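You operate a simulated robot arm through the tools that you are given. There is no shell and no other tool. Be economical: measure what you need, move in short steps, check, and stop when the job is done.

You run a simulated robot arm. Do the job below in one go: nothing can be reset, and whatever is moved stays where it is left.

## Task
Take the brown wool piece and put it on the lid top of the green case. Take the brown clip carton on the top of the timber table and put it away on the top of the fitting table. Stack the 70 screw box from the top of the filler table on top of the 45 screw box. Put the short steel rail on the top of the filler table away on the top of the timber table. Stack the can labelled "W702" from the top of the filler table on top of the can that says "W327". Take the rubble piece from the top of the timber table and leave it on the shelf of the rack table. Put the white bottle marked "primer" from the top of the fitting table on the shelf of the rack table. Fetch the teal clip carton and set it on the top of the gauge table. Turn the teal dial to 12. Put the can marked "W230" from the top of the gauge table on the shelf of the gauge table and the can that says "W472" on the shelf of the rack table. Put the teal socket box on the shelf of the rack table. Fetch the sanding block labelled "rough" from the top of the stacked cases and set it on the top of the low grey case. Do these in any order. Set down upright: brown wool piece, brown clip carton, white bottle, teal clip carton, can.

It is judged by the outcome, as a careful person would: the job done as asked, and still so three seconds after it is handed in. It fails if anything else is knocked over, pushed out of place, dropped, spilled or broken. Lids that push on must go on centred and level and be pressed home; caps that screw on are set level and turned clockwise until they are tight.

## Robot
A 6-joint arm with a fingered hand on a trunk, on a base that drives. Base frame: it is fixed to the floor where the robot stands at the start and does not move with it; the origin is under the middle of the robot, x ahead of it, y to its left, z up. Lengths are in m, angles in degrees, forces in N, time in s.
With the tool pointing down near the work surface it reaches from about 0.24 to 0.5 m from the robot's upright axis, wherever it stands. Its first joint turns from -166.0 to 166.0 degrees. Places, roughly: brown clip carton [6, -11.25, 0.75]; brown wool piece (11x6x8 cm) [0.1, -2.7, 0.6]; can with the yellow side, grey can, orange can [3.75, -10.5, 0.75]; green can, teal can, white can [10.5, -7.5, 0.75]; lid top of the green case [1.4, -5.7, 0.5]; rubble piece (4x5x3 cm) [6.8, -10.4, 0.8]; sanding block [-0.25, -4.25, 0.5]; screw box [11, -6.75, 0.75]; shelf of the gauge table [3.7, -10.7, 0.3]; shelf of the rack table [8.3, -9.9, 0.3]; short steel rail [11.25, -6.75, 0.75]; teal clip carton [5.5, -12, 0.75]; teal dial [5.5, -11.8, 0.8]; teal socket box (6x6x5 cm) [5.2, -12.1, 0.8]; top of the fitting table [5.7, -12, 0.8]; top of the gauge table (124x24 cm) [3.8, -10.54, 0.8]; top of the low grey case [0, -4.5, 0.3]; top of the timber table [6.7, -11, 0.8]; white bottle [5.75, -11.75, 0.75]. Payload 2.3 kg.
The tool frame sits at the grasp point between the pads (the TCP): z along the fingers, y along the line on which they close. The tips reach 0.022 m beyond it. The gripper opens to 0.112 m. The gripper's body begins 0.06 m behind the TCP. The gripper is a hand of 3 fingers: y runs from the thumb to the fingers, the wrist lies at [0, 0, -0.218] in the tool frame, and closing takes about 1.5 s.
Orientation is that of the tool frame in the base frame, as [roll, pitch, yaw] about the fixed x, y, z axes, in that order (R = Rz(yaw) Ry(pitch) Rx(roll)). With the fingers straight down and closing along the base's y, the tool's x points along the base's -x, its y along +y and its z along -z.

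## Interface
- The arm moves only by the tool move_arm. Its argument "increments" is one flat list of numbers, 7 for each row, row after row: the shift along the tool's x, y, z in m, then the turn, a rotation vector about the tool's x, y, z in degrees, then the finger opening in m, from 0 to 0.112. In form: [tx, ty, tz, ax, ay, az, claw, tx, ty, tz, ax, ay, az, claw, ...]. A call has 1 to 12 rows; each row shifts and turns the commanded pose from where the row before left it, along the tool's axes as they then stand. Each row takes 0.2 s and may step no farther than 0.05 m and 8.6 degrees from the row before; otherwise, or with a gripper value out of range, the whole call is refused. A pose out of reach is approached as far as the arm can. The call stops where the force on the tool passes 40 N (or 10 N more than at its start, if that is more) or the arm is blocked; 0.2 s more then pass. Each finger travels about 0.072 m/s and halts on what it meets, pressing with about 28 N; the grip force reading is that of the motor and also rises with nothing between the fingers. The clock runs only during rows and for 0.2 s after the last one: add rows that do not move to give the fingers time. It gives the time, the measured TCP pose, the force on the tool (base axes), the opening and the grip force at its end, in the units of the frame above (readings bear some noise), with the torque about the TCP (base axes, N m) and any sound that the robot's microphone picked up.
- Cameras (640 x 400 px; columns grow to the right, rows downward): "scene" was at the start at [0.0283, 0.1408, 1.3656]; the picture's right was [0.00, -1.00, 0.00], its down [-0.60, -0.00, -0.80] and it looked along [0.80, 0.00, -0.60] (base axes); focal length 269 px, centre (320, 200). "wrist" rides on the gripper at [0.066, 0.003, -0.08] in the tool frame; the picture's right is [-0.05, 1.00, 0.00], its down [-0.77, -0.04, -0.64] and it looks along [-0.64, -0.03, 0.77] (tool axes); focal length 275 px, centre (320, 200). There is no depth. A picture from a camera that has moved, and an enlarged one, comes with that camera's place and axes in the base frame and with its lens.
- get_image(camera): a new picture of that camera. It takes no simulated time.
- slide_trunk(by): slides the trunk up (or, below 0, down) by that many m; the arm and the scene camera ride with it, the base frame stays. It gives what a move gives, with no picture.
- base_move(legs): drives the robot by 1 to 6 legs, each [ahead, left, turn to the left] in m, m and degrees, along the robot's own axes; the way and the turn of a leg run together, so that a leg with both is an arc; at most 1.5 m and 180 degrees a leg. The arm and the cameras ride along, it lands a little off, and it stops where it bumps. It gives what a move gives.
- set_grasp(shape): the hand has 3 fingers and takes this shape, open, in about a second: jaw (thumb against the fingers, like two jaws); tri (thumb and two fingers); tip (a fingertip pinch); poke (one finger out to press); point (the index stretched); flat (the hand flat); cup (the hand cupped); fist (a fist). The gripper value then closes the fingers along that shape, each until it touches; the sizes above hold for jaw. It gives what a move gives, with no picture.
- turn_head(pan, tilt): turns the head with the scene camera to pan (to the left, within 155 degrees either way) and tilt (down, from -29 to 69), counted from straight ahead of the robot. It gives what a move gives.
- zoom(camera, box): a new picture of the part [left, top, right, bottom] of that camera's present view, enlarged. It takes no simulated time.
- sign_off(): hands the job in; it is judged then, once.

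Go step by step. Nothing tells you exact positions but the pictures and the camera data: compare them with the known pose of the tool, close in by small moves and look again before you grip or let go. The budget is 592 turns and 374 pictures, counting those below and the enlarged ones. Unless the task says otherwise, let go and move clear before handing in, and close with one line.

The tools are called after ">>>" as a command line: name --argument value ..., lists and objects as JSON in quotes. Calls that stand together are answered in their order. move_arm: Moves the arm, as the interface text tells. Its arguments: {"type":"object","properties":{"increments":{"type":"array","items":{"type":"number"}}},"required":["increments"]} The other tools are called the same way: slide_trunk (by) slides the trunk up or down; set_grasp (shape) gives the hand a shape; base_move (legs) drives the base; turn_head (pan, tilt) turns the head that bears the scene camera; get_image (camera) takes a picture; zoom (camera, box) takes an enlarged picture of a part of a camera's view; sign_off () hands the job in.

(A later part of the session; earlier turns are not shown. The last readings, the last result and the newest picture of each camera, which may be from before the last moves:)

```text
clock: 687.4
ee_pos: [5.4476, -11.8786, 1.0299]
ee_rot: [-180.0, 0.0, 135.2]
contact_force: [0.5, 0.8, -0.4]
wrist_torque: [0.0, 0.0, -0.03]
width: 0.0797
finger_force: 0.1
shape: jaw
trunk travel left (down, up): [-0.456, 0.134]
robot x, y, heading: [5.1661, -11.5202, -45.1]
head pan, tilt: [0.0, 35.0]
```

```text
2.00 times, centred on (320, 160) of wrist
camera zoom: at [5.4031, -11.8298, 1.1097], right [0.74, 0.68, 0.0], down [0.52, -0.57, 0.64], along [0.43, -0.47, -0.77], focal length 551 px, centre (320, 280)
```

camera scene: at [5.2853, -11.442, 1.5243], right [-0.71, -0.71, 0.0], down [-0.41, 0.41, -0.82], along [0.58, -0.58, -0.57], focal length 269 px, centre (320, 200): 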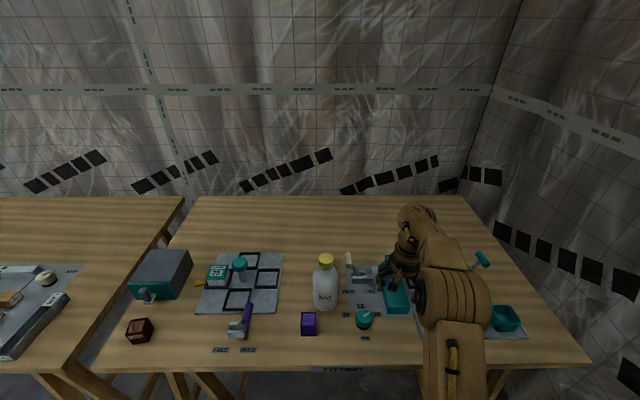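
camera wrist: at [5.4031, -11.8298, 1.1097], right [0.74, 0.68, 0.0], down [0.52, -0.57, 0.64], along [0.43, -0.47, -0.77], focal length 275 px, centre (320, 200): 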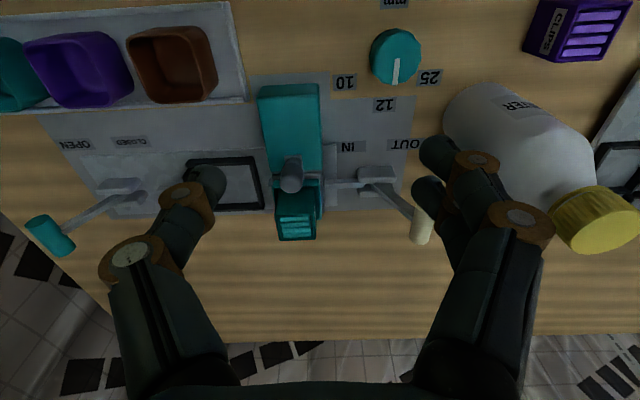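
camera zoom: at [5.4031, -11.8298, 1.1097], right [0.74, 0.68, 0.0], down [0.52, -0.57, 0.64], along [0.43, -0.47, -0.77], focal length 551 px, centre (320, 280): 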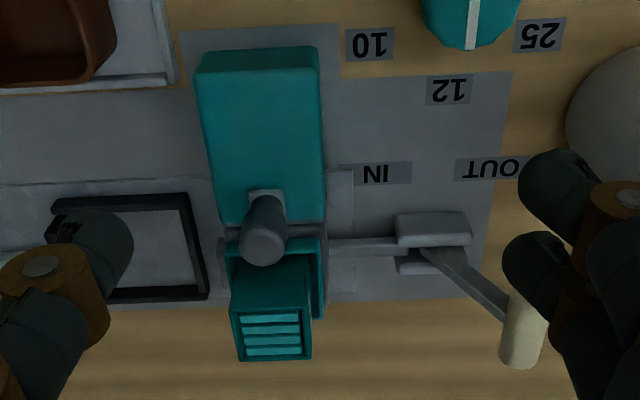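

The carton (top centre ≈ (5.529,-12.005,0.898)) sits in a cradle behind a block with a knob. I'll grip it fore-aft with the camera to the left, tilting outwards for reach. I creep 5 cm forward and turn the hand.

>>> base_move --legs '[[0.045, 0, 0]]'

>>> move_arm --increments '[0, 0, 0, 0, 0, 8.2, 0.08, 0, 0, 0, 0, 0, 8.2, 0.08, 0, 0, 0, 0, 0, 8.2, 0.08, 0, 0, 0, 0, 0, 8.2, 0.08, 0, 0, 0, 0, 0, 8.2, 0.08, 0, 0, 0, 0, 0, 8.2, 0.08, 0, 0, 0, 0, 0, 8.2, 0.08, 0, 0, 0, 0, 0, 8.2, 0.08, 0, 0, 0, 0, 0, 8.2, 0.08, 0, 0, 0, 0, 0, 8.2, 0.08, 0, 0, 0, 0, 0, 8, 0.08]'

>>> move_arm --increments '[0, 0, 0, -7, 0, 0, 0.08, 0, 0, 0, -7, 0, 0, 0.08, 0, 0, 0, -6, 0, 0, 0.08, 0, 0, 0, 0, 0, 0, 0.08]'

>>> get_image --camera "wrist"

>>> get_image --camera "scene"

```text
clock: 688.2
ee_pos: [5.481, -11.9124, 1.0284]
ee_rot: [180.0, -0.1, 135.2]
contact_force: [0.0, -1.4, -0.4]
wrist_torque: [0.05, -0.01, -0.02]
width: 0.0796
finger_force: 0.0
shape: jaw
trunk travel left (down, up): [-0.456, 0.134]
robot x, y, heading: [5.1948, -11.5537, -45.0]
head pan, tilt: [0.0, 35.0]
```

```text
clock: 690.6
ee_pos: [5.3656, -11.9051, 0.9652]
ee_rot: [179.2, -0.6, 45.8]
contact_force: [-0.1, -0.5, -0.5]
wrist_torque: [0.03, -0.02, -0.04]
width: 0.0797
finger_force: 0.0
shape: jaw
out of reach, approached as far as the arm can: row 8, 9, 10, 11
trunk travel left (down, up): [-0.456, 0.134]
robot x, y, heading: [5.1977, -11.5556, -45.1]
head pan, tilt: [0.0, 35.0]
```

```text
clock: 691.6
ee_pos: [5.3663, -11.9064, 0.965]
ee_rot: [159.9, 0.0, 45.3]
contact_force: [1.2, 0.2, -0.1]
wrist_torque: [0.0, -0.01, 0.0]
width: 0.0797
finger_force: 0.1
shape: jaw
trunk travel left (down, up): [-0.456, 0.134]
robot x, y, heading: [5.1937, -11.5541, -45.0]
head pan, tilt: [0.0, 35.0]
```

```text
123 pictures are left
camera wrist: at [5.3947, -11.8419, 1.0413], right [0.63, -0.69, 0.34], down [-0.72, -0.37, 0.59], along [-0.28, -0.62, -0.74], focal length 275 px, centre (320, 200)
```

wrist: 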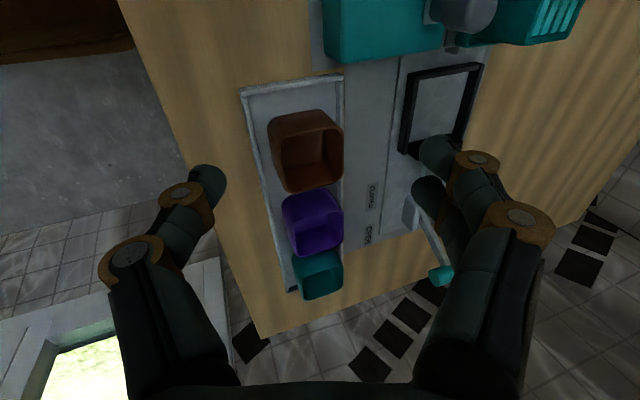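

```text
122 pictures are left
camera scene: at [5.3171, -11.4738, 1.5493], right [-0.71, -0.71, 0.0], down [-0.41, 0.41, -0.82], along [0.58, -0.58, -0.57], focal length 269 px, centre (320, 200)
```

scene: 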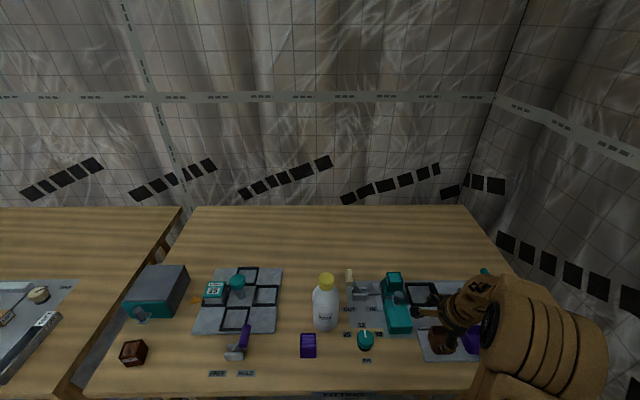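

>>> move_arm --increments '[0, 0.0348, 0.0126, 0, 0, 0, 0.08, 0, 0.0348, 0.0126, 0, 0, 0, 0.08, 0, 0.0348, 0.0126, 0, 0, 0, 0.08, 0, 0.0348, 0.0126, 0, 0, 0, 0.08, 0, 0, 0, 0, 0, 0, 0.08]'

>>> get_image --camera "wrist"

>>> zoom --camera "scene" --box '[330, 240, 530, 370]'

```text
clock: 692.9
ee_pos: [5.4716, -12.0096, 0.9658]
ee_rot: [160.1, 0.1, 45.2]
contact_force: [-0.3, 0.7, -0.4]
wrist_torque: [-0.04, 0.0, -0.01]
width: 0.0798
finger_force: 0.1
shape: jaw
trunk travel left (down, up): [-0.456, 0.134]
robot x, y, heading: [5.1972, -11.5561, -44.8]
head pan, tilt: [0.0, 35.0]
```

```text
121 pictures are left
camera wrist: at [5.4998, -11.9451, 1.0419], right [0.63, -0.69, 0.34], down [-0.72, -0.37, 0.59], along [-0.28, -0.62, -0.74], focal length 275 px, centre (320, 200)
```

wrist: 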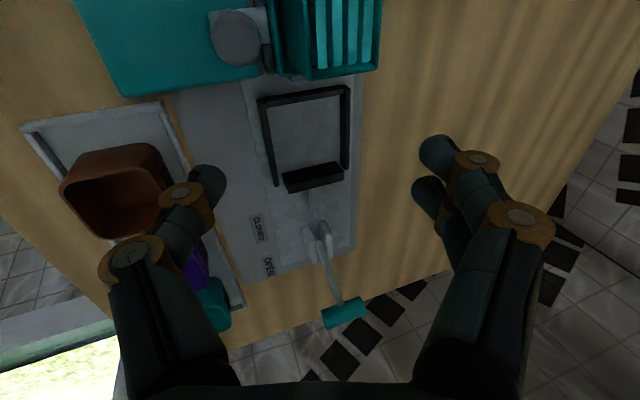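

```text
3.08 times, centred on (430, 305) of scene
camera zoom: at [5.3166, -11.4733, 1.5494], right [-0.71, -0.71, 0.0], down [-0.41, 0.41, -0.82], along [0.58, -0.58, -0.57], focal length 828 px, centre (-18, -123)
```

zoom: 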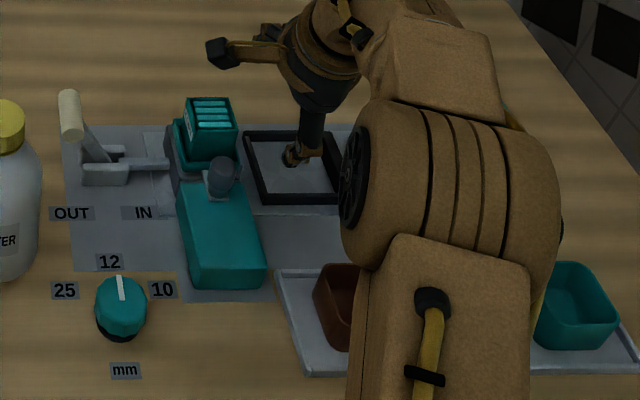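

>>> move_arm --increments '[0, 0.0362, 0.0132, 0, 0, 0, 0.08, 0.043, 0, 0, 0, 0, 0, 0.08, 0, 0, 0, 0, 0, 0, 0.08]'

>>> get_image --camera "wrist"

>>> zoom --camera "scene" --box '[330, 240, 530, 370]'

```text
clock: 693.6
ee_pos: [5.491, -11.9898, 0.9482]
ee_rot: [159.7, -0.3, 45.5]
contact_force: [0.6, 0.0, 0.1]
wrist_torque: [-0.01, 0.0, -0.04]
width: 0.0795
finger_force: 0.0
shape: jaw
out of reach, approached as far as the arm can: row 1, 2
trunk travel left (down, up): [-0.456, 0.134]
robot x, y, heading: [5.1947, -11.5497, -44.8]
head pan, tilt: [0.0, 35.0]
```

```text
119 pictures are left
camera wrist: at [5.5184, -11.9254, 1.0243], right [0.63, -0.69, 0.35], down [-0.72, -0.37, 0.58], along [-0.27, -0.62, -0.74], focal length 275 px, centre (320, 200)
```

wrist: 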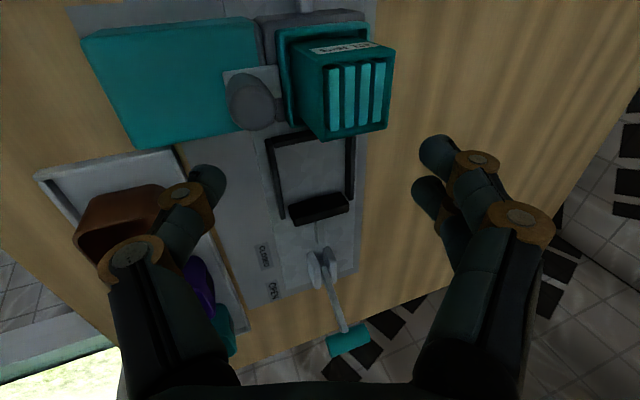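

```text
3.08 times, centred on (430, 305) of scene
camera zoom: at [5.3167, -11.4744, 1.5494], right [-0.71, -0.71, 0.0], down [-0.41, 0.41, -0.82], along [0.58, -0.58, -0.57], focal length 828 px, centre (-18, -123)
```

zoom: 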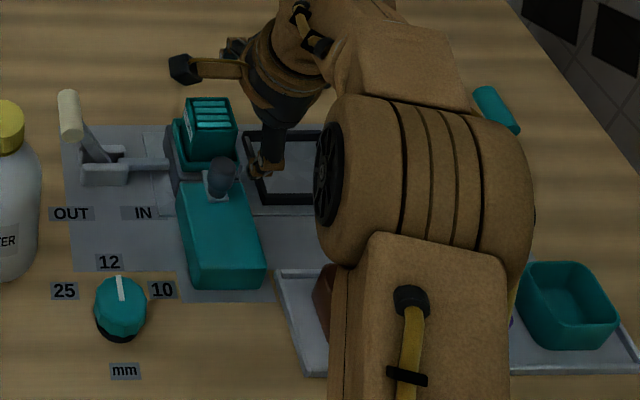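

>>> slide_trunk --by 0.1

>>> base_move --legs '[[0.025, 0, 0]]'

>>> move_arm --increments '[0, -0.015, 0.04, 0, 0, 0, 0.08, 0, -0.015, 0.04, 0, 0, 0, 0.08, 0, 0, 0, -8, 0, 0, 0.08, 0, 0, 0, 0, 0, 0, 0.08]'

>>> get_image --camera "wrist"

```text
clock: 695.0
ee_pos: [5.4905, -11.9909, 1.05]
ee_rot: [159.7, -0.2, 45.5]
contact_force: [0.9, 0.1, 1.0]
wrist_torque: [0.01, -0.01, 0.0]
width: 0.0799
finger_force: 0.0
shape: jaw
trunk travel left (down, up): [-0.556, 0.034]
robot x, y, heading: [5.1973, -11.5523, -45.1]
head pan, tilt: [0.0, 35.0]
```

```text
clock: 695.8
ee_pos: [5.5092, -12.0073, 1.0475]
ee_rot: [159.7, -0.1, 45.5]
contact_force: [-0.1, -0.2, -0.7]
wrist_torque: [0.0, -0.02, -0.01]
width: 0.0797
finger_force: 0.0
shape: jaw
trunk travel left (down, up): [-0.556, 0.034]
robot x, y, heading: [5.2145, -11.5705, -45.1]
head pan, tilt: [0.0, 35.0]
```

```text
clock: 696.8
ee_pos: [5.5084, -12.0072, 0.9621]
ee_rot: [151.6, -0.2, 45.5]
contact_force: [-0.5, 0.0, -0.7]
wrist_torque: [-0.01, 0.02, 0.01]
width: 0.0797
finger_force: 0.1
shape: jaw
trunk travel left (down, up): [-0.556, 0.034]
robot x, y, heading: [5.2159, -11.5703, -45.2]
head pan, tilt: [0.0, 35.0]
```

```text
117 pictures are left
camera wrist: at [5.5289, -11.9356, 1.0343], right [0.59, -0.65, 0.47], down [-0.78, -0.32, 0.54], along [-0.2, -0.69, -0.7], focal length 275 px, centre (320, 200)
```

wrist: 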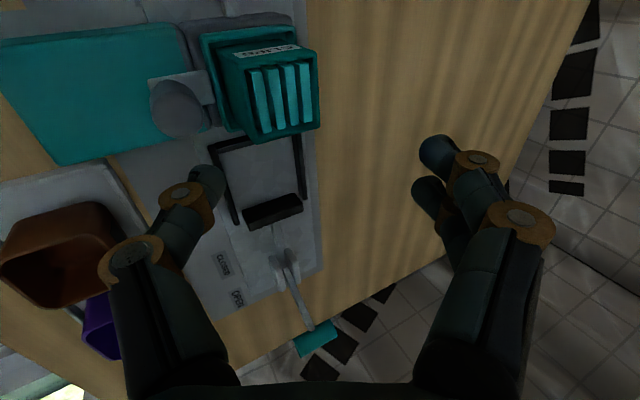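

>>> move_arm --increments '[0.018, 0.0123, 0.0067, 0, 0, 0, 0.066, 0, 0, 0, 0, 0, 0, 0.062, 0, 0, 0, 0, 0, 0, 0.062]'

>>> slide_trunk --by -0.04

>>> get_image --camera "wrist"

>>> zoom --camera "scene" --box '[320, 250, 480, 350]'

```text
clock: 697.6
ee_pos: [5.5304, -12.0051, 0.9619]
ee_rot: [151.7, -0.2, 45.6]
contact_force: [0.3, 0.2, 0.5]
wrist_torque: [0.0, 0.01, 0.03]
width: 0.0626
finger_force: 0.0
shape: jaw
trunk travel left (down, up): [-0.556, 0.034]
robot x, y, heading: [5.2172, -11.5686, -45.1]
head pan, tilt: [0.0, 35.0]
```

```text
clock: 698.4
ee_pos: [5.5312, -12.0043, 0.921]
ee_rot: [151.6, -0.2, 45.5]
contact_force: [0.1, 0.2, 0.9]
wrist_torque: [0.01, -0.01, -0.06]
width: 0.0627
finger_force: 0.1
shape: jaw
trunk travel left (down, up): [-0.516, 0.074]
robot x, y, heading: [5.2134, -11.5704, -45.0]
head pan, tilt: [0.0, 35.0]
```

```text
116 pictures are left
camera wrist: at [5.551, -11.932, 0.9943], right [0.59, -0.65, 0.47], down [-0.78, -0.32, 0.54], along [-0.2, -0.69, -0.7], focal length 275 px, centre (320, 200)
```

wrist: 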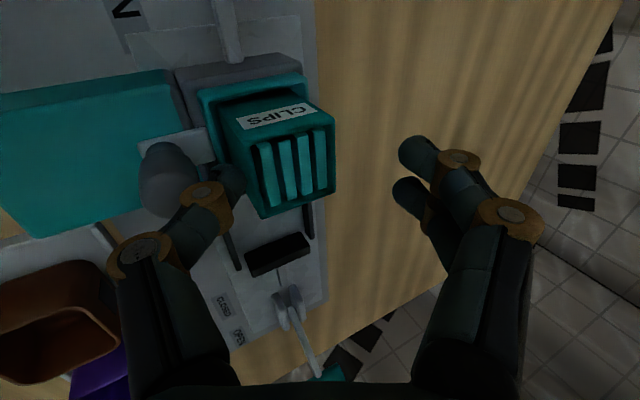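

```text
4.00 times, centred on (400, 300) of scene
camera zoom: at [5.3345, -11.4914, 1.6093], right [-0.71, -0.71, 0.0], down [-0.41, 0.41, -0.82], along [0.58, -0.58, -0.57], focal length 1076 px, centre (0, -200)
```

zoom: 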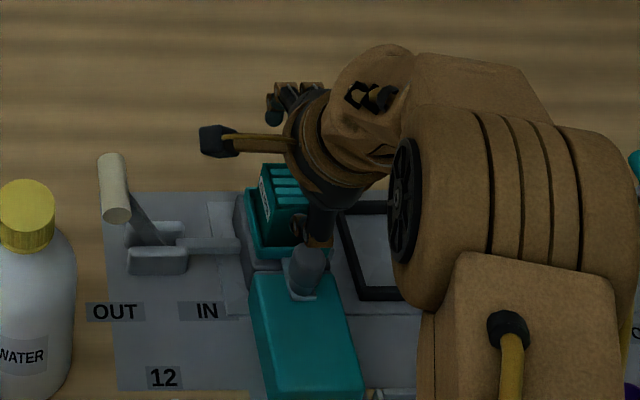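

>>> slide_trunk --by -0.014

>>> slide_trunk --by -0.012

>>> get_image --camera "wrist"

```text
clock: 699.0
ee_pos: [5.531, -12.0046, 0.9091]
ee_rot: [151.5, -0.2, 45.5]
contact_force: [1.0, -0.5, 9.0]
wrist_torque: [0.25, 0.26, -0.01]
width: 0.0574
finger_force: 0.1
shape: jaw
trunk travel left (down, up): [-0.502, 0.088]
robot x, y, heading: [5.2134, -11.5723, -44.8]
head pan, tilt: [0.0, 35.0]
```

```text
clock: 699.5
ee_pos: [5.5296, -12.0039, 0.9059]
ee_rot: [150.7, 0.0, 45.4]
contact_force: [0.6, 3.1, 30.8]
wrist_torque: [0.84, 0.81, -0.17]
width: 0.0538
finger_force: 0.0
shape: jaw
trunk travel left (down, up): [-0.493, 0.097]
robot x, y, heading: [5.2161, -11.5717, -44.9]
head pan, tilt: [0.0, 35.0]
stopped: the force on the tool passed its limit at 45 N (the readings are from after the stop); the commanded pose is now the measured one
```

```text
114 pictures are left
camera wrist: at [5.5516, -11.9315, 0.9772], right [0.59, -0.64, 0.49], down [-0.79, -0.31, 0.54], along [-0.19, -0.7, -0.69], focal length 275 px, centre (320, 200)
```

wrist: 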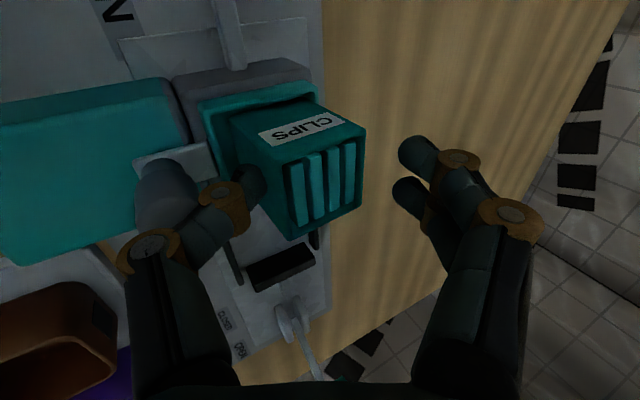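

The thumb meets the cradle's front rim, so this tilted fore-aft grip doesn't work. I go up and change to a lateral grip with the camera facing forward.

>>> slide_trunk --by 0.09

>>> get_image --camera "wrist"

>>> move_arm --increments '[0, -0.035, -0.019, 0, 0, 0, 0.08, 0, -0.035, -0.019, 0, 0, 0, 0.08, 0, -0.035, -0.019, 0, 0, 0, 0.08, 0, 0, 0, 7.1, 0, 0, 0.08, 0, 0, 0, 7.1, 0, 0, 0.08, 0, 0, 0, 7.1, 0, 0, 0.08, 0, 0, 0, 7.1, 0, 0, 0.08, 0, 0, 0, 0, 0, 0, 0.08]'

```text
clock: 700.8
ee_pos: [5.5305, -12.005, 0.9908]
ee_rot: [151.2, -0.1, 45.5]
contact_force: [0.3, -0.8, -0.1]
wrist_torque: [-0.03, 0.01, -0.02]
width: 0.0623
finger_force: 0.1
shape: jaw
trunk travel left (down, up): [-0.583, 0.007]
robot x, y, heading: [5.2139, -11.5724, -45.1]
head pan, tilt: [0.0, 35.0]
```

```text
113 pictures are left
camera wrist: at [5.5521, -11.9336, 1.0631], right [0.59, -0.65, 0.48], down [-0.78, -0.31, 0.54], along [-0.2, -0.69, -0.69], focal length 275 px, centre (320, 200)
```

wrist: 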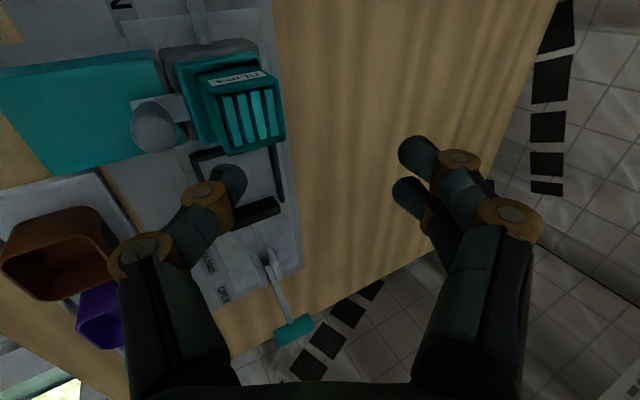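

```text
clock: 702.6
ee_pos: [5.4642, -11.9153, 0.9929]
ee_rot: [160.0, -4.2, 47.4]
contact_force: [0.3, 0.5, -0.5]
wrist_torque: [0.0, 0.03, 0.02]
width: 0.0796
finger_force: 0.0
shape: jaw
out of reach, approached as far as the arm can: row 5, 6, 7
trunk travel left (down, up): [-0.583, 0.007]
robot x, y, heading: [5.2138, -11.5682, -45.4]
head pan, tilt: [0.0, 35.0]
```

>>> move_arm --increments '[0, 0.012, -0.035, 0, 0, 0, 0.08, 0, 0.012, -0.035, 0, 0, 0, 0.08, 0, 0.012, -0.035, 0, 0, 0, 0.08, 0, 0, 0, 7, 0, 0, 0.08, 0, 0, 0, 7, 0, 0, 0.08, 0, 0, 0, 6, 0, 0, 0.08, 0, 0, 0, 0, 0, 0, 0.08]'

>>> slide_trunk --by -0.06

```text
clock: 704.2
ee_pos: [5.4202, -11.9154, 1.0807]
ee_rot: [179.4, -4.7, 47.9]
contact_force: [0.1, 0.1, -0.5]
wrist_torque: [0.0, 0.01, -0.01]
width: 0.0795
finger_force: 0.1
shape: jaw
out of reach, approached as far as the arm can: row 5, 6
trunk travel left (down, up): [-0.583, 0.007]
robot x, y, heading: [5.2177, -11.5724, -45.1]
head pan, tilt: [0.0, 35.0]
```

```text
clock: 705.2
ee_pos: [5.4195, -11.9155, 1.0219]
ee_rot: [179.3, -4.7, 47.8]
contact_force: [0.6, -0.3, -0.4]
wrist_torque: [0.02, -0.02, 0.02]
width: 0.0796
finger_force: 0.2
shape: jaw
trunk travel left (down, up): [-0.523, 0.067]
robot x, y, heading: [5.2122, -11.5724, -45.0]
head pan, tilt: [0.0, 35.0]
```

>>> move_arm --increments '[0, 0, 0, 0, -4.5, 0, 0.08, 0, 0, 0, 0, 0, 8.4, 0.08, 0, 0, 0, 0, 0, 8.4, 0.08, 0, 0, 0, 0, 0, 8.4, 0.08, 0, 0, 0, 0, 0, 8.4, 0.08, 0, 0, 0, 0, 0, 8.4, 0.08, 0, 0, 0, 0, 0, 8.4, 0.08, 0, 0, 0, 0, 0, 8.4, 0.08, 0, 0, 0, 0, 0, 8.4, 0.08, 0, 0, 0, 0, 0, 8.4, 0.08, 0, 0, 0, 0, 0, 8.4, 0.08, 0, 0, 0, 0, 0, 8.4, 0.08]'

>>> get_image --camera "wrist"

>>> get_image --camera "scene"

```text
clock: 707.8
ee_pos: [5.2111, -11.8254, 0.8933]
ee_rot: [-177.7, -2.9, -44.5]
contact_force: [-0.7, -0.4, -0.2]
wrist_torque: [-0.03, -0.02, -0.03]
width: 0.0796
finger_force: 0.1
shape: jaw
out of reach, approached as far as the arm can: row 1, 2, 3, 4, 5, 6, 7, 8, 9, 10, 11, 12
trunk travel left (down, up): [-0.523, 0.067]
robot x, y, heading: [5.2142, -11.5706, -45.1]
head pan, tilt: [0.0, 35.0]
```

```text
112 pictures are left
camera wrist: at [5.249, -11.8735, 0.976], right [-0.73, -0.68, -0.04], down [-0.56, 0.57, 0.6], along [-0.38, 0.46, -0.8], focal length 275 px, centre (320, 200)
```

wrist: 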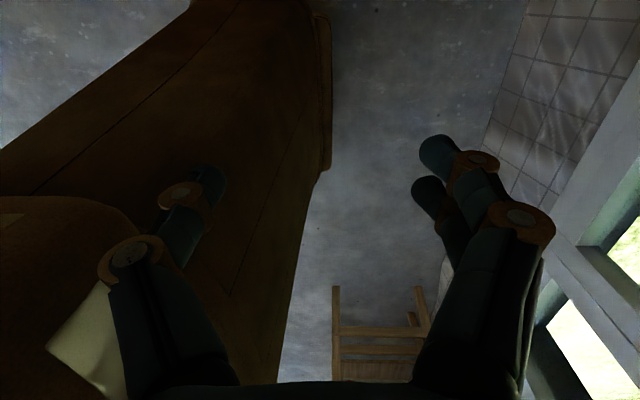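

```text
111 pictures are left
camera scene: at [5.3346, -11.4914, 1.6159], right [-0.71, -0.71, 0.0], down [-0.41, 0.41, -0.82], along [0.58, -0.58, -0.57], focal length 269 px, centre (320, 200)
```

scene: 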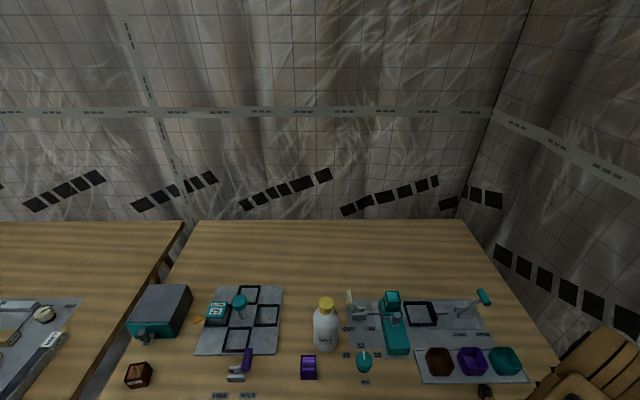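

The wrist limit swung the arm to the right; nothing was touched. I back the base off before re-posing the arm.

>>> base_move --legs '[[-0.35, 0, 0]]'

>>> move_arm --increments '[0, 0, 0, 0, 0, -8.4, 0.08, 0, 0, 0, 0, 0, -8.4, 0.08, 0, 0, 0, 0, 0, -8.4, 0.08, 0, 0, 0, 0, 0, -8.4, 0.08, 0, 0, 0, 0, 0, -8.4, 0.08, 0, 0, 0, 0, 0, -8.4, 0.08, 0, 0, 0, 0, 0, -8.4, 0.08, 0, 0, 0, 0, 0, -8.4, 0.08, 0, 0, 0, 0, 0, -8.4, 0.08, 0, 0, 0, 0, 0, -8.4, 0.08, 0, 0, 0, 0, 0, -6, 0.08]'

```text
clock: 710.0
ee_pos: [4.9632, -11.5791, 0.8935]
ee_rot: [-177.7, -2.9, -44.3]
contact_force: [-0.4, -0.2, 0.1]
wrist_torque: [0.01, -0.02, 0.02]
width: 0.08
finger_force: 0.0
shape: jaw
trunk travel left (down, up): [-0.523, 0.067]
robot x, y, heading: [4.969, -11.3271, -44.9]
head pan, tilt: [0.0, 35.0]
```

```text
clock: 712.5
ee_pos: [4.9618, -11.5799, 0.8932]
ee_rot: [177.1, -2.3, 46.0]
contact_force: [-0.6, -0.3, -0.5]
wrist_torque: [-0.01, 0.01, 0.03]
width: 0.0799
finger_force: 0.1
shape: jaw
trunk travel left (down, up): [-0.523, 0.067]
robot x, y, heading: [4.9628, -11.3239, -45.0]
head pan, tilt: [0.0, 35.0]
```

>>> move_arm --increments '[0, 0, 0, 0, 0, -8.1, 0.08, 0, 0, 0, 0, 0, -8.1, 0.08, 0, 0, 0, 0, 0, -8.1, 0.08, 0, 0, 0, 0, 0, -8.1, 0.08, 0, 0, 0, 0, 0, -8.1, 0.08, 0, 0, 0, 0, 0, -8.1, 0.08, 0, 0, 0, 0, 0, -8.1, 0.08, 0, 0, 0, 0, 0, -8.1, 0.08, 0, 0, 0, 0, 0, -8.1, 0.08, 0, 0, 0, 0, 0, -8.1, 0.08, 0, 0, 0, 0, 0, -8.1, 0.08]'

```text
clock: 714.9
ee_pos: [4.9621, -11.5789, 0.8938]
ee_rot: [177.8, 2.9, 134.9]
contact_force: [0.2, 0.4, 0.4]
wrist_torque: [0.0, -0.03, -0.01]
width: 0.0798
finger_force: 0.0
shape: jaw
trunk travel left (down, up): [-0.523, 0.067]
robot x, y, heading: [4.9643, -11.3258, -44.7]
head pan, tilt: [0.0, 35.0]
```

>>> move_arm --increments '[0, 0, 0, 2.2, 2.9, 0, 0.08, -0.034, 0.03, 0, 0, 0, 0, 0.08, -0.034, 0.03, 0, 0, 0, 0, 0.08, -0.034, 0.03, 0, 0, 0, 0, 0.08, -0.034, 0.03, 0, 0, 0, 0, 0.08, -0.034, 0.03, 0, 0, 0, 0, 0.08, -0.034, 0.015, 0, 0, 0, 0, 0.08, 0, 0, -0.04, 0, 0, 0, 0.08, 0, 0, -0.04, 0, 0, 0, 0.08, 0, 0, -0.04, 0, 0, 0, 0.08, 0, 0, 0, 0, 0, 0, 0.08]'

>>> slide_trunk --by -0.03

>>> base_move --legs '[[0.3, 0, 0]]'

>>> get_image --camera "wrist"

>>> turn_head --pan 0 --tilt 60

>>> get_image --camera "scene"

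```text
clock: 715.8
ee_pos: [5.0777, -11.5805, 0.886]
ee_rot: [179.8, 1.2, 135.5]
contact_force: [-1.3, -0.4, 0.8]
wrist_torque: [0.04, -0.02, 0.01]
width: 0.0797
finger_force: 0.0
shape: jaw
out of reach, approached as far as the arm can: row 3, 4
trunk travel left (down, up): [-0.523, 0.067]
robot x, y, heading: [4.97, -11.3223, -44.7]
head pan, tilt: [0.0, 35.0]
stopped in row 4: the force on the tool passed its limit at 84 N (the readings are from after the stop); the commanded pose is now the measured one
```

```text
clock: 716.6
ee_pos: [5.0764, -11.5817, 0.8553]
ee_rot: [179.8, 1.1, 135.5]
contact_force: [0.4, -0.2, -0.3]
wrist_torque: [0.02, -0.03, -0.01]
width: 0.0797
finger_force: 0.1
shape: jaw
trunk travel left (down, up): [-0.493, 0.097]
robot x, y, heading: [4.9693, -11.3243, -44.9]
head pan, tilt: [0.0, 35.0]
```

```text
clock: 718.6
ee_pos: [5.2907, -11.7928, 0.8564]
ee_rot: [179.8, 1.0, 135.6]
contact_force: [0.0, 0.0, 0.1]
wrist_torque: [-0.01, 0.02, 0.0]
width: 0.0797
finger_force: 0.0
shape: jaw
trunk travel left (down, up): [-0.493, 0.097]
robot x, y, heading: [5.1778, -11.5368, -44.9]
head pan, tilt: [0.0, 35.0]
```

```text
110 pictures are left
camera wrist: at [5.2439, -11.7433, 0.9346], right [0.73, 0.68, 0.0], down [0.52, -0.56, 0.65], along [0.45, -0.47, -0.76], focal length 275 px, centre (320, 200)
```

wrist: 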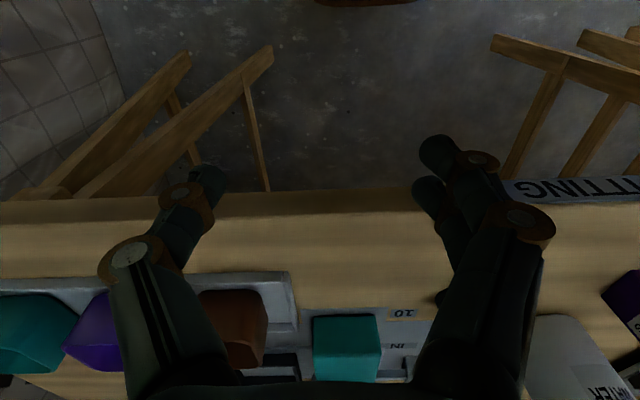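

```text
clock: 719.5
ee_pos: [5.2917, -11.7926, 0.8559]
ee_rot: [179.9, 1.1, 135.6]
contact_force: [0.6, -0.4, -0.4]
wrist_torque: [0.03, -0.01, -0.03]
width: 0.0799
finger_force: 0.1
shape: jaw
trunk travel left (down, up): [-0.493, 0.097]
robot x, y, heading: [5.1815, -11.5356, -44.6]
head pan, tilt: [0.0, 60.0]
```

```text
109 pictures are left
camera scene: at [5.285, -11.4411, 1.5516], right [-0.7, -0.71, 0.0], down [-0.61, 0.61, -0.5], along [0.36, -0.35, -0.87], focal length 269 px, centre (320, 200)
```

scene: 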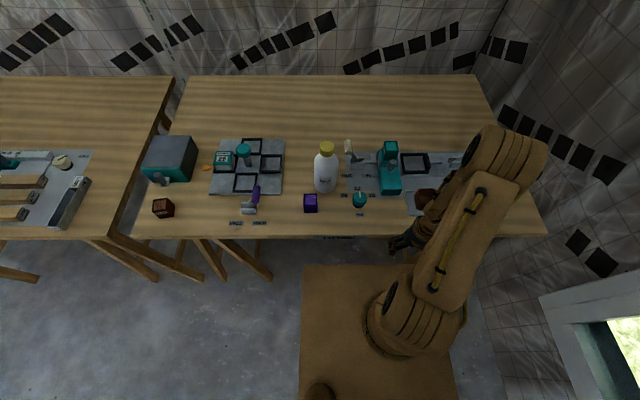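

>>> move_arm --increments '[0, 0, -0.04, 0, 0, 0, 0.08, 0, 0, -0.04, 0, 1, 0, 0.08, 0, 0, -0.03, 0, 0, 0, 0.08, 0, 0, 0, 0, 0, 0, 0.08]'

```text
clock: 719.9
ee_pos: [5.2893, -11.7935, 0.8778]
ee_rot: [-179.9, 2.4, 135.9]
contact_force: [-0.3, 0.0, 0.2]
wrist_torque: [0.01, 0.0, 0.01]
width: 0.0797
finger_force: 0.0
shape: jaw
out of reach, approached as far as the arm can: row 1
trunk travel left (down, up): [-0.493, 0.097]
robot x, y, heading: [5.1814, -11.5323, -44.8]
head pan, tilt: [0.0, 60.0]
stopped in row 1: the force on the tool passed its limit at 73 N (the readings are from after the stop); the commanded pose is now the measured one
```

>>> base_move --legs '[[-0.2, 0, 0]]'

>>> move_arm --increments '[-0.03, 0.005, 0, 0, 0, 0, 0.08, -0.03, 0.005, 0, 0, 0, 0, 0.08, -0.03, 0.01, 0, 0, 0, 0, 0.08, -0.03, 0.01, 0, 0, 0, 0, 0.08, 0, 0, 0, 0, 0, 0, 0.08]'

```text
clock: 721.5
ee_pos: [5.149, -11.6539, 0.8767]
ee_rot: [180.0, 2.6, 135.8]
contact_force: [-0.3, 0.4, 0.0]
wrist_torque: [-0.04, 0.0, 0.01]
width: 0.0795
finger_force: 0.1
shape: jaw
trunk travel left (down, up): [-0.493, 0.097]
robot x, y, heading: [5.039, -11.3956, -44.9]
head pan, tilt: [0.0, 60.0]
```

```text
clock: 722.7
ee_pos: [5.2376, -11.6962, 0.8614]
ee_rot: [177.6, 3.6, 135.8]
contact_force: [0.4, 0.7, 0.0]
wrist_torque: [-0.01, 0.02, 0.0]
width: 0.0797
finger_force: 0.0
shape: jaw
out of reach, approached as far as the arm can: row 1, 2, 3, 4
trunk travel left (down, up): [-0.493, 0.097]
robot x, y, heading: [5.0422, -11.399, -44.9]
head pan, tilt: [0.0, 60.0]
```

>>> move_arm --increments '[-0.01, 0, -0.03, 0, 0, 0, 0.08, -0.01, 0, -0.03, 0, 0, 0, 0.08, -0.01, 0, -0.03, 0, 0, 0, 0.08, 0, 0, 0, 0, 0, 0, 0.08]'

>>> get_image --camera "scene"

```text
clock: 723.7
ee_pos: [5.2493, -11.7163, 0.9511]
ee_rot: [177.2, 3.5, 135.9]
contact_force: [0.6, 0.1, 0.1]
wrist_torque: [0.01, -0.02, -0.02]
width: 0.0796
finger_force: 0.0
shape: jaw
out of reach, approached as far as the arm can: row 1
trunk travel left (down, up): [-0.493, 0.097]
robot x, y, heading: [5.042, -11.3976, -45.0]
head pan, tilt: [0.0, 60.0]
```

```text
108 pictures are left
camera scene: at [5.1444, -11.3012, 1.5516], right [-0.71, -0.71, 0.0], down [-0.61, 0.61, -0.5], along [0.35, -0.35, -0.87], focal length 269 px, centre (320, 200)
```

scene: 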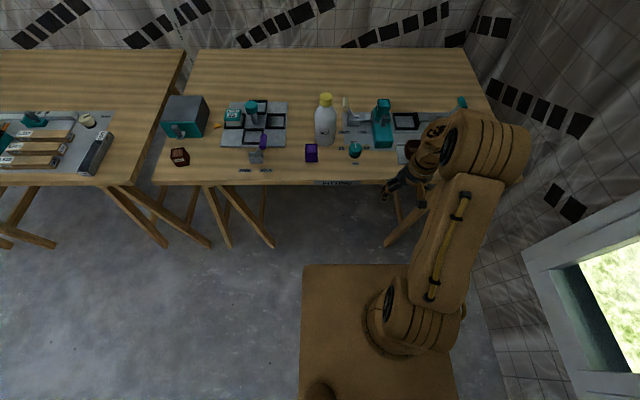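

>>> move_arm --increments '[0, 0, -0.03, 2.8, 3.5, 0, 0.08, 0, 0, -0.03, 0, 0, 0, 0.08, -0.025, 0.03, 0, 0, 0, 0, 0.08, -0.025, 0.03, 0, 0, 0, 0, 0.08, -0.02, 0.01, 0, 0, 0, 0, 0.08, 0, 0, 0, 0, 0, 0, 0.08]'

>>> base_move --legs '[[0.2, 0, 0]]'

>>> get_image --camera "scene"

>>> get_image --camera "wrist"

```text
clock: 725.1
ee_pos: [5.3473, -11.7135, 1.0118]
ee_rot: [179.9, -0.2, 135.9]
contact_force: [-0.8, -0.9, -0.9]
wrist_torque: [0.04, 0.01, -0.03]
width: 0.0795
finger_force: 0.2
shape: jaw
trunk travel left (down, up): [-0.493, 0.097]
robot x, y, heading: [5.0393, -11.3955, -44.9]
head pan, tilt: [0.0, 60.0]
```

```text
clock: 726.7
ee_pos: [5.4881, -11.8561, 1.0089]
ee_rot: [-179.9, -0.2, 135.8]
contact_force: [-0.6, -0.7, -0.2]
wrist_torque: [0.02, 0.02, 0.01]
width: 0.0798
finger_force: 0.0
shape: jaw
trunk travel left (down, up): [-0.493, 0.097]
robot x, y, heading: [5.1802, -11.5381, -45.1]
head pan, tilt: [0.0, 60.0]
```

```text
107 pictures are left
camera scene: at [5.2867, -11.4429, 1.5516], right [-0.71, -0.71, 0.0], down [-0.61, 0.61, -0.5], along [0.35, -0.35, -0.87], focal length 269 px, centre (320, 200)
```

scene: 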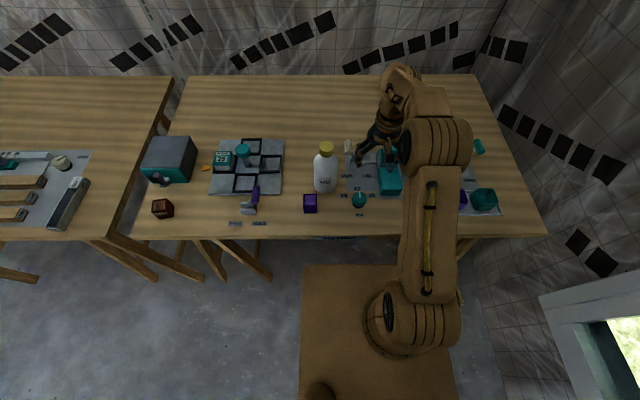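

```text
106 pictures are left
camera wrist: at [5.4429, -11.8068, 1.0903], right [0.73, 0.68, 0.0], down [0.53, -0.56, 0.63], along [0.43, -0.46, -0.77], focal length 275 px, centre (320, 200)
```

wrist: 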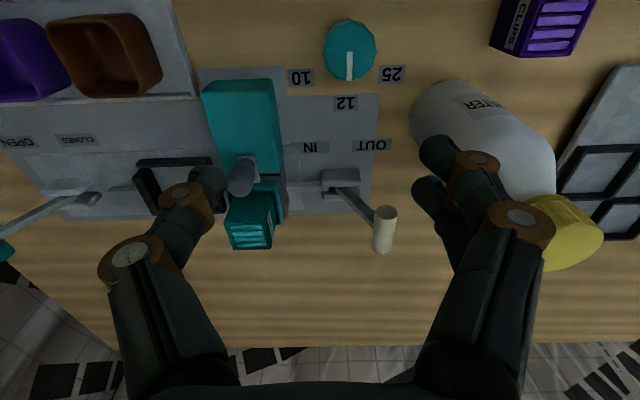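

>>> base_move --legs '[[0, -0.06, 0], [0.085, 0, 0]]'

>>> get_image --camera "scene"

```text
clock: 728.3
ee_pos: [5.5077, -11.9575, 1.0093]
ee_rot: [-179.9, -0.1, 135.8]
contact_force: [0.1, -0.8, -0.9]
wrist_torque: [0.02, 0.02, 0.01]
width: 0.0798
finger_force: 0.0
shape: jaw
trunk travel left (down, up): [-0.493, 0.097]
robot x, y, heading: [5.1981, -11.6373, -45.0]
head pan, tilt: [0.0, 60.0]
```

```text
105 pictures are left
camera scene: at [5.3049, -11.5453, 1.5515], right [-0.71, -0.71, 0.0], down [-0.61, 0.61, -0.5], along [0.35, -0.35, -0.87], focal length 269 px, centre (320, 200)
```

scene: 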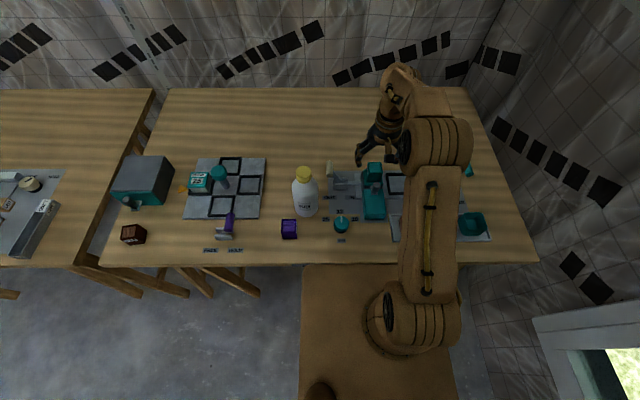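

>>> base_move --legs '[[0.02, 0, 0]]'

>>> get_image --camera "wrist"

```text
clock: 729.1
ee_pos: [5.5211, -11.9718, 1.0099]
ee_rot: [180.0, -0.1, 135.8]
contact_force: [-0.2, -0.4, -0.5]
wrist_torque: [-0.01, 0.0, 0.0]
width: 0.0799
finger_force: 0.1
shape: jaw
trunk travel left (down, up): [-0.493, 0.097]
robot x, y, heading: [5.2104, -11.6541, -45.1]
head pan, tilt: [0.0, 60.0]
```

```text
104 pictures are left
camera wrist: at [5.4747, -11.9233, 1.0904], right [0.73, 0.68, 0.0], down [0.53, -0.56, 0.63], along [0.43, -0.46, -0.77], focal length 275 px, centre (320, 200)
```

wrist: 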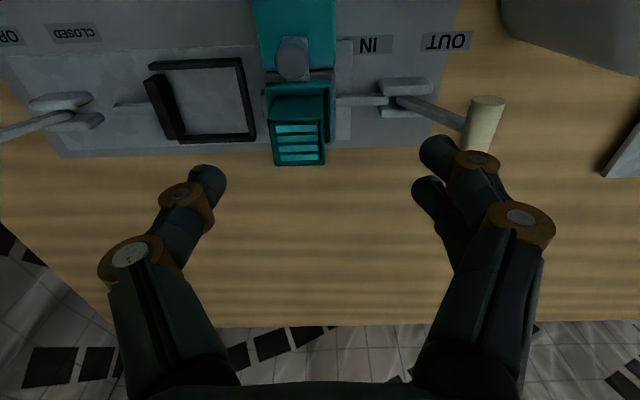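

>>> move_arm --increments '[-0.036, -0.0145, 0, 0, 0, 0, 0.068, 0, 0, 0, 0, 0, 0, 0.068, 0, 0, 0, 0, 0, 0, 0.068]'

>>> slide_trunk --by -0.07

>>> get_image --camera "wrist"

>>> zoom --camera "scene" --box '[300, 120, 460, 240]'

```text
clock: 729.9
ee_pos: [5.5366, -12.0072, 1.0103]
ee_rot: [179.9, -0.1, 135.8]
contact_force: [0.2, -0.7, 0.5]
wrist_torque: [0.03, -0.04, 0.01]
width: 0.0682
finger_force: 0.1
shape: jaw
trunk travel left (down, up): [-0.493, 0.097]
robot x, y, heading: [5.2169, -11.6554, -44.7]
head pan, tilt: [0.0, 60.0]
```

```text
clock: 731.0
ee_pos: [5.5345, -12.0052, 0.9408]
ee_rot: [179.9, -0.1, 135.9]
contact_force: [-0.3, 0.2, -0.1]
wrist_torque: [-0.03, -0.01, 0.02]
width: 0.0681
finger_force: 0.0
shape: jaw
trunk travel left (down, up): [-0.423, 0.167]
robot x, y, heading: [5.2132, -11.6515, -44.8]
head pan, tilt: [0.0, 60.0]
```

```text
103 pictures are left
camera wrist: at [5.4898, -11.9577, 1.0204], right [0.73, 0.68, 0.0], down [0.53, -0.56, 0.64], along [0.43, -0.46, -0.77], focal length 275 px, centre (320, 200)
```

wrist: 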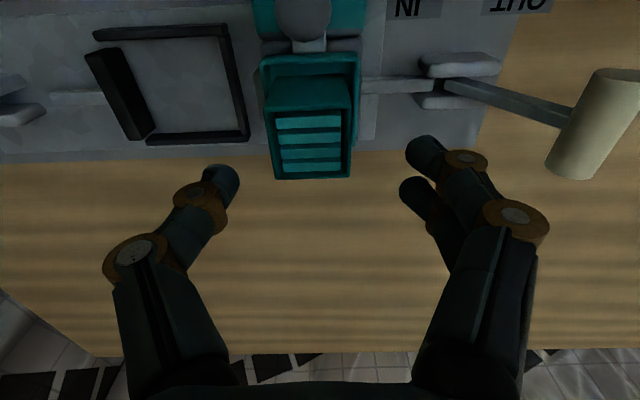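

```text
3.33 times, centred on (380, 180) of scene
camera zoom: at [5.3179, -11.5587, 1.4816], right [-0.71, -0.71, 0.0], down [-0.61, 0.61, -0.5], along [0.35, -0.35, -0.87], focal length 897 px, centre (120, 267)
```

zoom: 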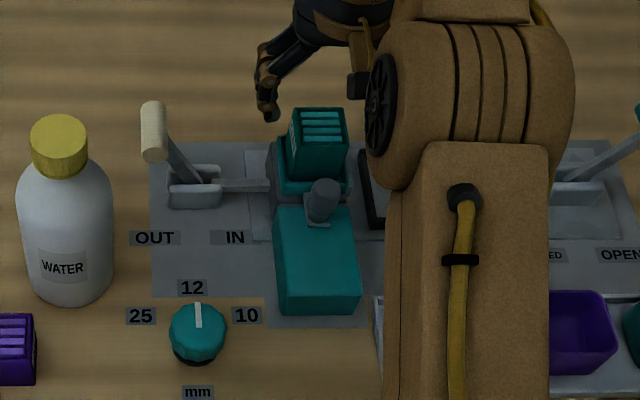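

>>> move_arm --increments '[0, -0.003, 0, 0, 0, 0, 0.064, 0, 0, 0, 0, 0, 0, 0.064]'

>>> slide_trunk --by -0.035

>>> get_image --camera "wrist"

```text
clock: 731.6
ee_pos: [5.533, -12.0081, 0.9391]
ee_rot: [-180.0, -0.1, 135.9]
contact_force: [-0.4, -0.8, 0.3]
wrist_torque: [-0.03, -0.01, -0.04]
width: 0.0644
finger_force: 0.0
shape: jaw
trunk travel left (down, up): [-0.423, 0.167]
robot x, y, heading: [5.2144, -11.6543, -44.9]
head pan, tilt: [0.0, 60.0]
```

```text
clock: 732.4
ee_pos: [5.533, -12.0079, 0.9048]
ee_rot: [179.9, -0.1, 135.7]
contact_force: [0.2, -0.6, 0.6]
wrist_torque: [0.0, 0.01, -0.01]
width: 0.0646
finger_force: 0.0
shape: jaw
trunk travel left (down, up): [-0.388, 0.202]
robot x, y, heading: [5.2102, -11.6513, -45.0]
head pan, tilt: [0.0, 60.0]
```

```text
101 pictures are left
camera wrist: at [5.4877, -11.96, 0.9854], right [0.73, 0.68, 0.0], down [0.53, -0.56, 0.64], along [0.43, -0.46, -0.77], focal length 275 px, centre (320, 200)
```

wrist: 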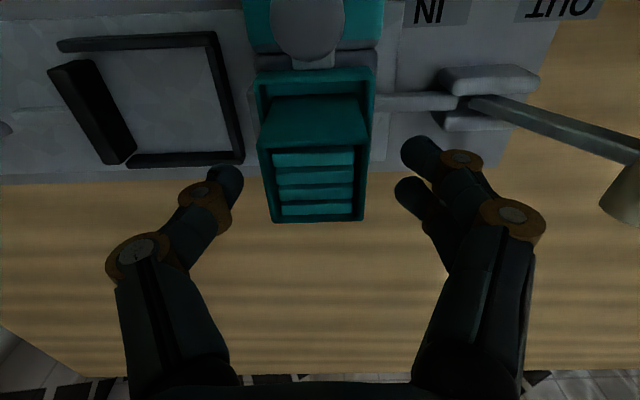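

>>> slide_trunk --by -0.012

>>> move_arm --increments '[0, 0, 0, 0, 0, 0, 0.05, 0, 0, 0, 0, 0, 0, 0.035, 0, 0, 0, 0, 0, 0, 0.025, 0, 0, 0, 0, 0, 0, 0.025, 0, 0, 0, 0, 0, 0, 0.025]'

>>> get_image --camera "wrist"

```text
clock: 733.0
ee_pos: [5.5339, -12.0085, 0.8932]
ee_rot: [-180.0, -0.1, 135.9]
contact_force: [0.3, 0.2, -0.3]
wrist_torque: [0.02, -0.02, -0.03]
width: 0.0644
finger_force: 0.0
shape: jaw
trunk travel left (down, up): [-0.376, 0.214]
robot x, y, heading: [5.2113, -11.6518, -45.1]
head pan, tilt: [0.0, 60.0]
```

```text
clock: 734.2
ee_pos: [5.5335, -12.009, 0.8927]
ee_rot: [180.0, -0.2, 135.8]
contact_force: [-0.3, -1.2, 0.8]
wrist_torque: [-0.01, 0.0, 0.0]
width: 0.0358
finger_force: 27.8
shape: jaw
trunk travel left (down, up): [-0.376, 0.214]
robot x, y, heading: [5.211, -11.6557, -45.2]
head pan, tilt: [0.0, 60.0]
```

```text
100 pictures are left
camera wrist: at [5.4878, -11.96, 0.9734], right [0.73, 0.68, 0.0], down [0.53, -0.56, 0.63], along [0.43, -0.46, -0.77], focal length 275 px, centre (320, 200)
```

wrist: 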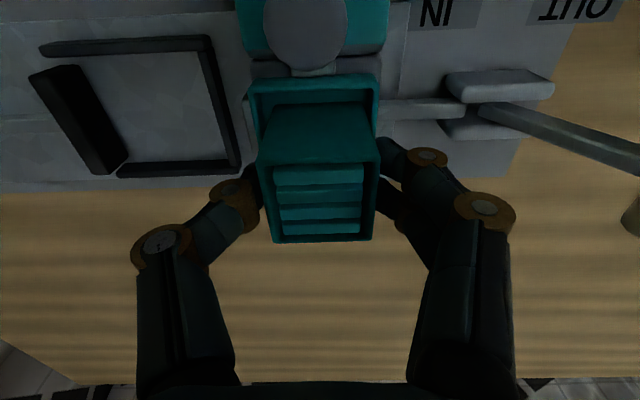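

Gripped (0.036 m). I lift slowly, watching the force in case it is held.

>>> slide_trunk --by 0.01

>>> slide_trunk --by 0.03

>>> get_image --camera "wrist"

>>> zoom --camera "scene" --box '[300, 120, 460, 240]'

```text
clock: 734.8
ee_pos: [5.5333, -12.0086, 0.9034]
ee_rot: [-180.0, -0.2, 135.9]
contact_force: [0.9, 1.0, -0.7]
wrist_torque: [-0.03, 0.0, -0.02]
width: 0.0356
finger_force: 27.9
shape: jaw
trunk travel left (down, up): [-0.386, 0.204]
robot x, y, heading: [5.213, -11.6545, -44.6]
head pan, tilt: [0.0, 60.0]
```

```text
clock: 735.5
ee_pos: [5.5334, -12.0082, 0.9334]
ee_rot: [-180.0, -0.1, 135.8]
contact_force: [-0.5, -0.2, -0.3]
wrist_torque: [0.02, 0.01, 0.0]
width: 0.036
finger_force: 28.2
shape: jaw
trunk travel left (down, up): [-0.416, 0.174]
robot x, y, heading: [5.2139, -11.653, -44.8]
head pan, tilt: [0.0, 60.0]
```

```text
99 pictures are left
camera wrist: at [5.4879, -11.9601, 1.0134], right [0.73, 0.68, 0.0], down [0.53, -0.56, 0.63], along [0.43, -0.46, -0.77], focal length 275 px, centre (320, 200)
```

wrist: 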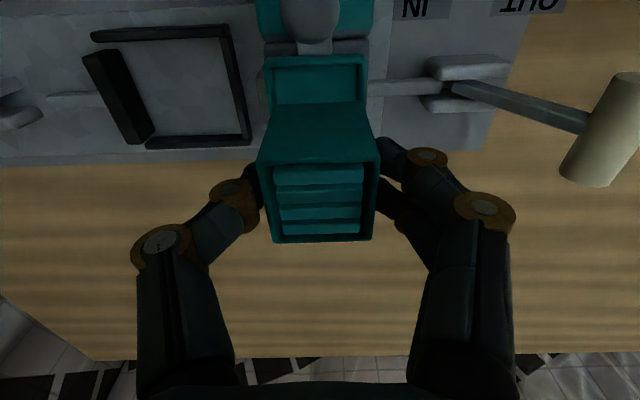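

```text
3.33 times, centred on (380, 180) of scene
camera zoom: at [5.3183, -11.5589, 1.4746], right [-0.71, -0.71, 0.0], down [-0.61, 0.61, -0.5], along [0.35, -0.35, -0.87], focal length 897 px, centre (120, 267)
```

zoom: 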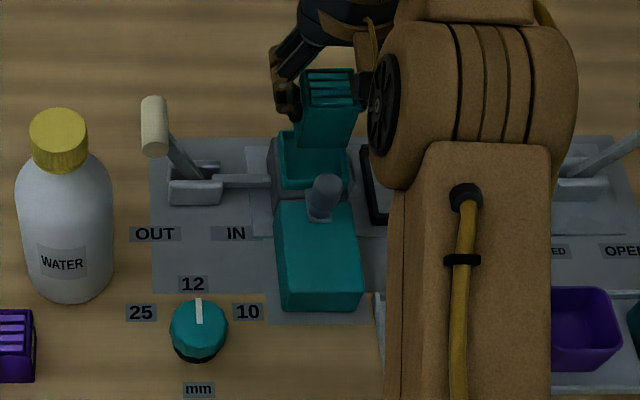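

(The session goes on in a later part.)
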